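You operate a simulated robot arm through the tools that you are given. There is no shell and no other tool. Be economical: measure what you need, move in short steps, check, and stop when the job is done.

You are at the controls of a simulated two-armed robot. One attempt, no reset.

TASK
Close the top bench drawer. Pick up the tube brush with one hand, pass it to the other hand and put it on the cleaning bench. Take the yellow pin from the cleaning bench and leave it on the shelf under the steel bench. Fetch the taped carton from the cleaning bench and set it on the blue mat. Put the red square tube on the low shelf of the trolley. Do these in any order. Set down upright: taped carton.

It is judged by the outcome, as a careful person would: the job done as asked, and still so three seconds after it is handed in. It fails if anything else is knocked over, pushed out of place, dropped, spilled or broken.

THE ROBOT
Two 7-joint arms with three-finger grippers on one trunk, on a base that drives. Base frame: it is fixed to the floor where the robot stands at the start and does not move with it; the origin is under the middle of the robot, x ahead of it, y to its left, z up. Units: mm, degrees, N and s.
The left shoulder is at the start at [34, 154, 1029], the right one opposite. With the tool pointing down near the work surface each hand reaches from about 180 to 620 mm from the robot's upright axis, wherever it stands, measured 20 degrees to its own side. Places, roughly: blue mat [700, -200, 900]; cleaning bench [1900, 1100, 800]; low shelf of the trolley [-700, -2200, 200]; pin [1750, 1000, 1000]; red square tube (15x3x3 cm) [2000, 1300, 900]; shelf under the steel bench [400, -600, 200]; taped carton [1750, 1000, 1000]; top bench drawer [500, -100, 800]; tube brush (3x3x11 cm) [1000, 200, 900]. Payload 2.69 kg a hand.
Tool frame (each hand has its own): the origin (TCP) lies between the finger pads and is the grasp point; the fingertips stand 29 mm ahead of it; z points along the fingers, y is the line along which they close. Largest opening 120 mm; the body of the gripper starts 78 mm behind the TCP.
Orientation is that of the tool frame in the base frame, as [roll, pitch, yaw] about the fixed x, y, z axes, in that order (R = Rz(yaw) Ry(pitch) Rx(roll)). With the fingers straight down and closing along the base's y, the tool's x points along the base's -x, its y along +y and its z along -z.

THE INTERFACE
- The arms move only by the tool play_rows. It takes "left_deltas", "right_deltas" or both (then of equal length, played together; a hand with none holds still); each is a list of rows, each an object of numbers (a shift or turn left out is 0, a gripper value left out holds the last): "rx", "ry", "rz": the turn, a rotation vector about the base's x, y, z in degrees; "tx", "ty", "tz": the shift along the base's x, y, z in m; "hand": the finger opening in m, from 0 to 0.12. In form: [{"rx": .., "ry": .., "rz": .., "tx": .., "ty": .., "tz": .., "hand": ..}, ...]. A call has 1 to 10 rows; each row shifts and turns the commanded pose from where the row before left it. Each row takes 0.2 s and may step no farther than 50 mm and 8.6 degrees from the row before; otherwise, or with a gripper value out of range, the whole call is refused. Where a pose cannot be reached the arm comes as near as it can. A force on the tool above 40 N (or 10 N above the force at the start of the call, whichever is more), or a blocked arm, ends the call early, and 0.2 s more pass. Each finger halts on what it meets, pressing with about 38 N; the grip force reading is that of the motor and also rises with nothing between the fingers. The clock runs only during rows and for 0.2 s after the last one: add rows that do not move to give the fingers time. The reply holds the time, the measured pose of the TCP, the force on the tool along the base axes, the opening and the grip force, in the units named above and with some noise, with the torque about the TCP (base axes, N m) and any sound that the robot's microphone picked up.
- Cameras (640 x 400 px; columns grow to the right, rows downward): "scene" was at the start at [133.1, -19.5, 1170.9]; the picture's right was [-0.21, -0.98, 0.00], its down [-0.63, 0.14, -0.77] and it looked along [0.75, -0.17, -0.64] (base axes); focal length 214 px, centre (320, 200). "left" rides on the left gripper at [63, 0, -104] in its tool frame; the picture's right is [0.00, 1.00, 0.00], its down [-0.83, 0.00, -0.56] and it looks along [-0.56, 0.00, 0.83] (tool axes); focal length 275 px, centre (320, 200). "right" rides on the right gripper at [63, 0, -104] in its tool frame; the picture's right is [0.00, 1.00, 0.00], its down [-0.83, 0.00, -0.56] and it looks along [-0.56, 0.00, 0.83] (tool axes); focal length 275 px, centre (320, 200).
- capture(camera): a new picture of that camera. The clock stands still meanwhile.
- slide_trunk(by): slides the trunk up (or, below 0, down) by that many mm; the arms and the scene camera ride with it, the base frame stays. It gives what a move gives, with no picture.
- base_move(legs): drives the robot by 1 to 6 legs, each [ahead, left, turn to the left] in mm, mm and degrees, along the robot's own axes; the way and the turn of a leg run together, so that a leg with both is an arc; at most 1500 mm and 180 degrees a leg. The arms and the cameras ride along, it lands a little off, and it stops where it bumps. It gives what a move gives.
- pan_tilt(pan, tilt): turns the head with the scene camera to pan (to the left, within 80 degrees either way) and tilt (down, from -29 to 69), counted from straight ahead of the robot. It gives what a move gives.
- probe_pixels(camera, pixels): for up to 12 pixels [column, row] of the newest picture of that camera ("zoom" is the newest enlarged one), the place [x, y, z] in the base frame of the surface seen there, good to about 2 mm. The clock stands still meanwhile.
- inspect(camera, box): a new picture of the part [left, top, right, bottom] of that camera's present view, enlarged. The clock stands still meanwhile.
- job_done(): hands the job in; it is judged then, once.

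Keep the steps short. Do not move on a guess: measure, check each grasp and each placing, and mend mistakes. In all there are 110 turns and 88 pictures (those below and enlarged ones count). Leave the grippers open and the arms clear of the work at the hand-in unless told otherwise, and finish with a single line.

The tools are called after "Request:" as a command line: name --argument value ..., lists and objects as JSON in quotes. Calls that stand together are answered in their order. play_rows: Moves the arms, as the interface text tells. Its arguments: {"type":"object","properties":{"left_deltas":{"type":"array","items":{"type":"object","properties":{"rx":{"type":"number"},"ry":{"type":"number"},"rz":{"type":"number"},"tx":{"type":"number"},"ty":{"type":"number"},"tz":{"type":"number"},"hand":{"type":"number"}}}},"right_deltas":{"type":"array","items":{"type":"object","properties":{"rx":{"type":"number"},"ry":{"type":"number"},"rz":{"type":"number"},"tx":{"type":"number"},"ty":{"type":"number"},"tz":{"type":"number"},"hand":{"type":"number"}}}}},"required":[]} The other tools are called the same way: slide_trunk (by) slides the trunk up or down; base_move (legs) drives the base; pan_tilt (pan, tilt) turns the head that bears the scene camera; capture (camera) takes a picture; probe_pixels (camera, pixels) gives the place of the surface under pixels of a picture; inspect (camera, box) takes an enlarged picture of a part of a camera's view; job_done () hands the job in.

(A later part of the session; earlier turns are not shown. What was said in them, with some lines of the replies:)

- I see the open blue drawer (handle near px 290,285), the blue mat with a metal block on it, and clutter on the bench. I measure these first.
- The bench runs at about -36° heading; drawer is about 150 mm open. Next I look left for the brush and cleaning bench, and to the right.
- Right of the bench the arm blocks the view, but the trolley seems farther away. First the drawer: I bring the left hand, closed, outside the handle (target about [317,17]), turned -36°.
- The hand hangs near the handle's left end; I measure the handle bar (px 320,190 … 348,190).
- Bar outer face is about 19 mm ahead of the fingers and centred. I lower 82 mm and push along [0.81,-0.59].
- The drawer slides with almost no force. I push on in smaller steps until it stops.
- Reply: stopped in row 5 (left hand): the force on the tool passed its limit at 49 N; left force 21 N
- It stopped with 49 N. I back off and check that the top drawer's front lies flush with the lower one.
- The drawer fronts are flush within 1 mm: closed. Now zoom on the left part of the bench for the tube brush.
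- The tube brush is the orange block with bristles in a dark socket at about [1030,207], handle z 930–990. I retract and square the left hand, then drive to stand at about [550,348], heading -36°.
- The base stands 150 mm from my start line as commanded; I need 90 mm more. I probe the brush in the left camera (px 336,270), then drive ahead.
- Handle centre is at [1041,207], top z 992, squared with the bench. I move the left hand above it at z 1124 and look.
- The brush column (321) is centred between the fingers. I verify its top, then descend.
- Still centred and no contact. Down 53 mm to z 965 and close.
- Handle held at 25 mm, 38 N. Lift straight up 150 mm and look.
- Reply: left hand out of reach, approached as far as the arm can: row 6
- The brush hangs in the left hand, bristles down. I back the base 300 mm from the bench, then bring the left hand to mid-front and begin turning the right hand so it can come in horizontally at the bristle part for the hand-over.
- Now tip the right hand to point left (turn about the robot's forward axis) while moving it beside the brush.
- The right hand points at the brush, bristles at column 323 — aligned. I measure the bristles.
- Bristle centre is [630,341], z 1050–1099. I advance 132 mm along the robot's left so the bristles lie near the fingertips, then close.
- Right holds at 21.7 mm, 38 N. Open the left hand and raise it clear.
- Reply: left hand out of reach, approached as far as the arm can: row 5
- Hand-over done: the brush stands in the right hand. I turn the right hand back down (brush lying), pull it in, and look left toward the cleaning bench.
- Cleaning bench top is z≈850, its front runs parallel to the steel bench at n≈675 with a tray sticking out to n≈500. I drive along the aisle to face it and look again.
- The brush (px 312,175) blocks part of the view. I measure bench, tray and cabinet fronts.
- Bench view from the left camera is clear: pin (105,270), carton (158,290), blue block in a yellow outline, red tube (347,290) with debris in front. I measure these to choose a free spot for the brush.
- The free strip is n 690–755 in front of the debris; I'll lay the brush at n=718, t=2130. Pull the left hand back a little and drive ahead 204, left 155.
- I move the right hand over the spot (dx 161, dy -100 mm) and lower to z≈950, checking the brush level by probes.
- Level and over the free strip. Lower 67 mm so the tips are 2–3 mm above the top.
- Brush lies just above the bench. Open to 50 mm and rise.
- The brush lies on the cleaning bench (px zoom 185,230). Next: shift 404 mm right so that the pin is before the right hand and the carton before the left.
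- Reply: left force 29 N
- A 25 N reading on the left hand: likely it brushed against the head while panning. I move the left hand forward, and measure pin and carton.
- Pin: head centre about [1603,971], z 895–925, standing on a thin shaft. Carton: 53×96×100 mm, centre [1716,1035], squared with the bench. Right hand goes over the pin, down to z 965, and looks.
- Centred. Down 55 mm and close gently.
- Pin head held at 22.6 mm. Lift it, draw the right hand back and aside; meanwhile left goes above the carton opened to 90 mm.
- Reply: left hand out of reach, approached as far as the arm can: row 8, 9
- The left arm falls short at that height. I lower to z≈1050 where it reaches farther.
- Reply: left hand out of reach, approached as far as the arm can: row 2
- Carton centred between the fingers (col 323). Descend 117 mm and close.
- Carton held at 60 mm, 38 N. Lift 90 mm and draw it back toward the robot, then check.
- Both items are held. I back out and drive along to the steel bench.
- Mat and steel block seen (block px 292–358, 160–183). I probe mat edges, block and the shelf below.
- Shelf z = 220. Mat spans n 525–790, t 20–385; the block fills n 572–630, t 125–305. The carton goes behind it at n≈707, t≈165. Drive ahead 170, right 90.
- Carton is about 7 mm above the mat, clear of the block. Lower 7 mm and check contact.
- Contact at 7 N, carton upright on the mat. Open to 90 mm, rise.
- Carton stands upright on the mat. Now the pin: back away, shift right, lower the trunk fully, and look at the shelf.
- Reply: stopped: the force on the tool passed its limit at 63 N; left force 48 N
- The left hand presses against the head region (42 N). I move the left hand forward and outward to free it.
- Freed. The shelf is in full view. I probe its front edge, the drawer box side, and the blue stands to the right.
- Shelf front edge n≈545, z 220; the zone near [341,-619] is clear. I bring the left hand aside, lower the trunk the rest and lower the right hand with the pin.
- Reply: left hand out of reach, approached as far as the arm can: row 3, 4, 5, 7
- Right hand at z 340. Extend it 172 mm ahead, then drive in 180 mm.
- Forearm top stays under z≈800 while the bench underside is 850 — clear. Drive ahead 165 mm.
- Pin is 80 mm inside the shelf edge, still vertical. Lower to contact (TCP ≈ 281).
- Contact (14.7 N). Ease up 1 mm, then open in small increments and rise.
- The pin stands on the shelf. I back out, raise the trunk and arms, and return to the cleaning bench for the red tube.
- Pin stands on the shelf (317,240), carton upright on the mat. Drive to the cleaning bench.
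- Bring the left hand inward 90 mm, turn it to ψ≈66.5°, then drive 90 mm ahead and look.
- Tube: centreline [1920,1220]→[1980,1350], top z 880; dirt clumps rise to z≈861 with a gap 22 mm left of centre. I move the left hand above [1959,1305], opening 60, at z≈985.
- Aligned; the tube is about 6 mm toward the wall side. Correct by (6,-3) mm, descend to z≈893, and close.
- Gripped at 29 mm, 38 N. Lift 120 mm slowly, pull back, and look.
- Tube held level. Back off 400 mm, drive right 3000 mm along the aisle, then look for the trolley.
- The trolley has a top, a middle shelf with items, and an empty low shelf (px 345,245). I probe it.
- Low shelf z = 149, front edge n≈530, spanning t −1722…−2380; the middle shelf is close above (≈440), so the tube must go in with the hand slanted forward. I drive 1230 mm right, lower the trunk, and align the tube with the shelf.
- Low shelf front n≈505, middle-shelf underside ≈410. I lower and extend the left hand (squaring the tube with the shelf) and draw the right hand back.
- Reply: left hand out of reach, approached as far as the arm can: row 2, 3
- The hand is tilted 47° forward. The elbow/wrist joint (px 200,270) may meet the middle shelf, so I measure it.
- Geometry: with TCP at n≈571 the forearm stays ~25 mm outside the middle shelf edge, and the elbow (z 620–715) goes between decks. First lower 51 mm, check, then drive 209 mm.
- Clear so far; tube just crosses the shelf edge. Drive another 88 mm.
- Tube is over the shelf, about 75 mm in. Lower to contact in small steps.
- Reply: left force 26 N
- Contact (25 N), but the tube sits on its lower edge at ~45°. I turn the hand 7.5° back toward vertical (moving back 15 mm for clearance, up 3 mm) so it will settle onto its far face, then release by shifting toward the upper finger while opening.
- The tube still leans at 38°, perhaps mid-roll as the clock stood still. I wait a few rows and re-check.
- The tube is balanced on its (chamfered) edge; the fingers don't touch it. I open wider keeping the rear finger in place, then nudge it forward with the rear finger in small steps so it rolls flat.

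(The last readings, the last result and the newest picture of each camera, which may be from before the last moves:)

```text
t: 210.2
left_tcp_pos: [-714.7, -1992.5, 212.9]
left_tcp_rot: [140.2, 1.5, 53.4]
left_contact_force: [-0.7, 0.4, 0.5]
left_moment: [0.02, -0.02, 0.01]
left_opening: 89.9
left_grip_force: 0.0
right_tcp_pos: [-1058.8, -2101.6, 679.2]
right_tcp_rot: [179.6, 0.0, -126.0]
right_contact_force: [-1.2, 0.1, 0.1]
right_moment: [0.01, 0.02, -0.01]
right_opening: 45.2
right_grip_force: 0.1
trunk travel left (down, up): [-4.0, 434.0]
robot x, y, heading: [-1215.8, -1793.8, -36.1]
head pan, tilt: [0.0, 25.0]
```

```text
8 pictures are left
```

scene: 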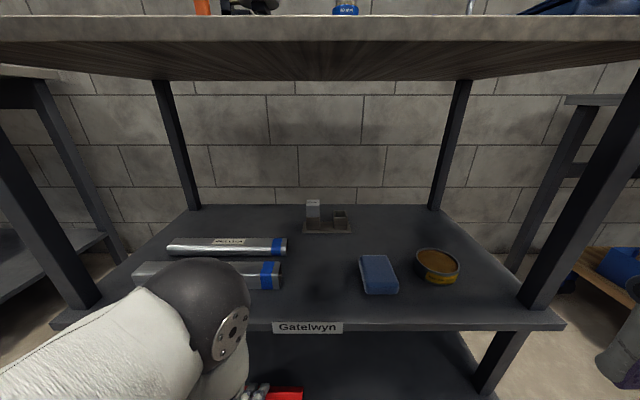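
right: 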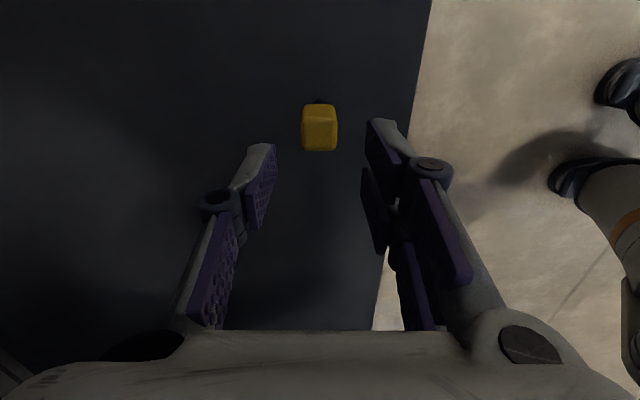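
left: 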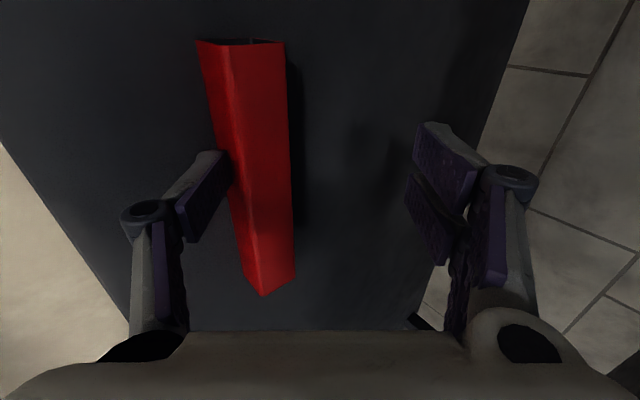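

Request:
probe_pixels --camera "left" --pixels '[[210, 70], [228, 70], [250, 70], [282, 70], [240, 210], [252, 210], [270, 210], [290, 210], [262, 285], [290, 275]]'

```text
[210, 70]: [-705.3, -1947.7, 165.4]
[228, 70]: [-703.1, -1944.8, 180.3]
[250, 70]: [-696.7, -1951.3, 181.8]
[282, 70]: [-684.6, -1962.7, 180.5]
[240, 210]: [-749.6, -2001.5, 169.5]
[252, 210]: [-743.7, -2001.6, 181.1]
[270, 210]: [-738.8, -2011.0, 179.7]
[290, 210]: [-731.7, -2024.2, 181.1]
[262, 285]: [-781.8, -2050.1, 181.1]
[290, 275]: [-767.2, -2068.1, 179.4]
```

The tube now lies flat (top z 180–181 everywhere), 58 mm inside the edge. The upper finger is 40 mm above it, so I drive straight back 350 mm and check.

Request:
base_move --legs '[[-350, 0, 0]]'

Request:
pan_tilt --pan 0 --tilt 30

Request:
capture --camera "scene"

```text
t: 212.5
left_tcp_pos: [-996.7, -1784.5, 213.7]
left_tcp_rot: [140.1, 1.4, 53.5]
left_contact_force: [-1.0, 0.5, -0.6]
left_moment: [0.03, -0.02, 0.0]
left_opening: 90.0
left_grip_force: 0.0
right_tcp_pos: [-1340.2, -1894.8, 681.0]
right_tcp_rot: [179.5, -0.1, -125.8]
right_contact_force: [0.1, 0.1, -0.4]
right_moment: [0.01, 0.02, -0.01]
right_opening: 44.9
right_grip_force: 0.0
trunk travel left (down, up): [-4.0, 434.0]
robot x, y, heading: [-1500.4, -1586.1, -35.8]
head pan, tilt: [0.0, 25.0]
```

```text
t: 213.2
left_tcp_pos: [-997.0, -1785.7, 213.6]
left_tcp_rot: [140.1, 1.4, 53.7]
left_contact_force: [-0.3, -0.1, 0.4]
left_moment: [0.0, -0.05, 0.01]
left_opening: 90.2
left_grip_force: 0.1
right_tcp_pos: [-1340.5, -1895.7, 680.1]
right_tcp_rot: [179.5, -0.1, -125.8]
right_contact_force: [-0.1, -0.1, -1.3]
right_moment: [0.03, -0.03, -0.02]
right_opening: 45.0
right_grip_force: 0.1
trunk travel left (down, up): [-4.0, 434.0]
robot x, y, heading: [-1498.3, -1585.3, -36.1]
head pan, tilt: [0.0, 30.0]
```

```text
7 pictures are left
```

scene: 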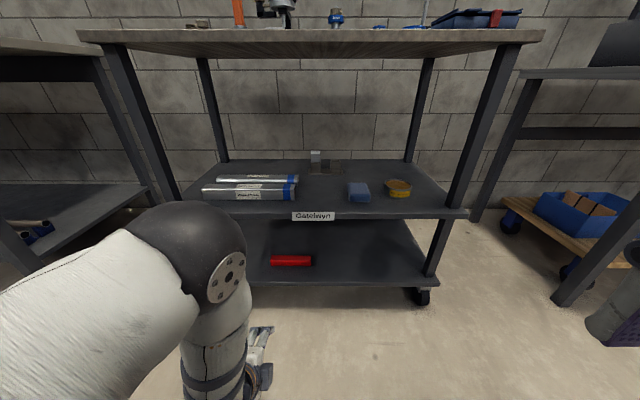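

The red tube lies on the low shelf (px 290,261) and nothing else has moved. In earlier views the drawer was closed, the brush lay on the cleaning bench, the pin stood on the shelf and the carton stood upright on the mat. Both grippers are open and clear, so I hand in.

Request:
job_done

```text
The job is handed in.
```

All five tasks are finished and the job is handed in: drawer closed, brush passed between hands and laid on the cleaning bench, pin on the shelf under the steel bench, carton upright on the blue mat, red tube on the trolley's low shelf.
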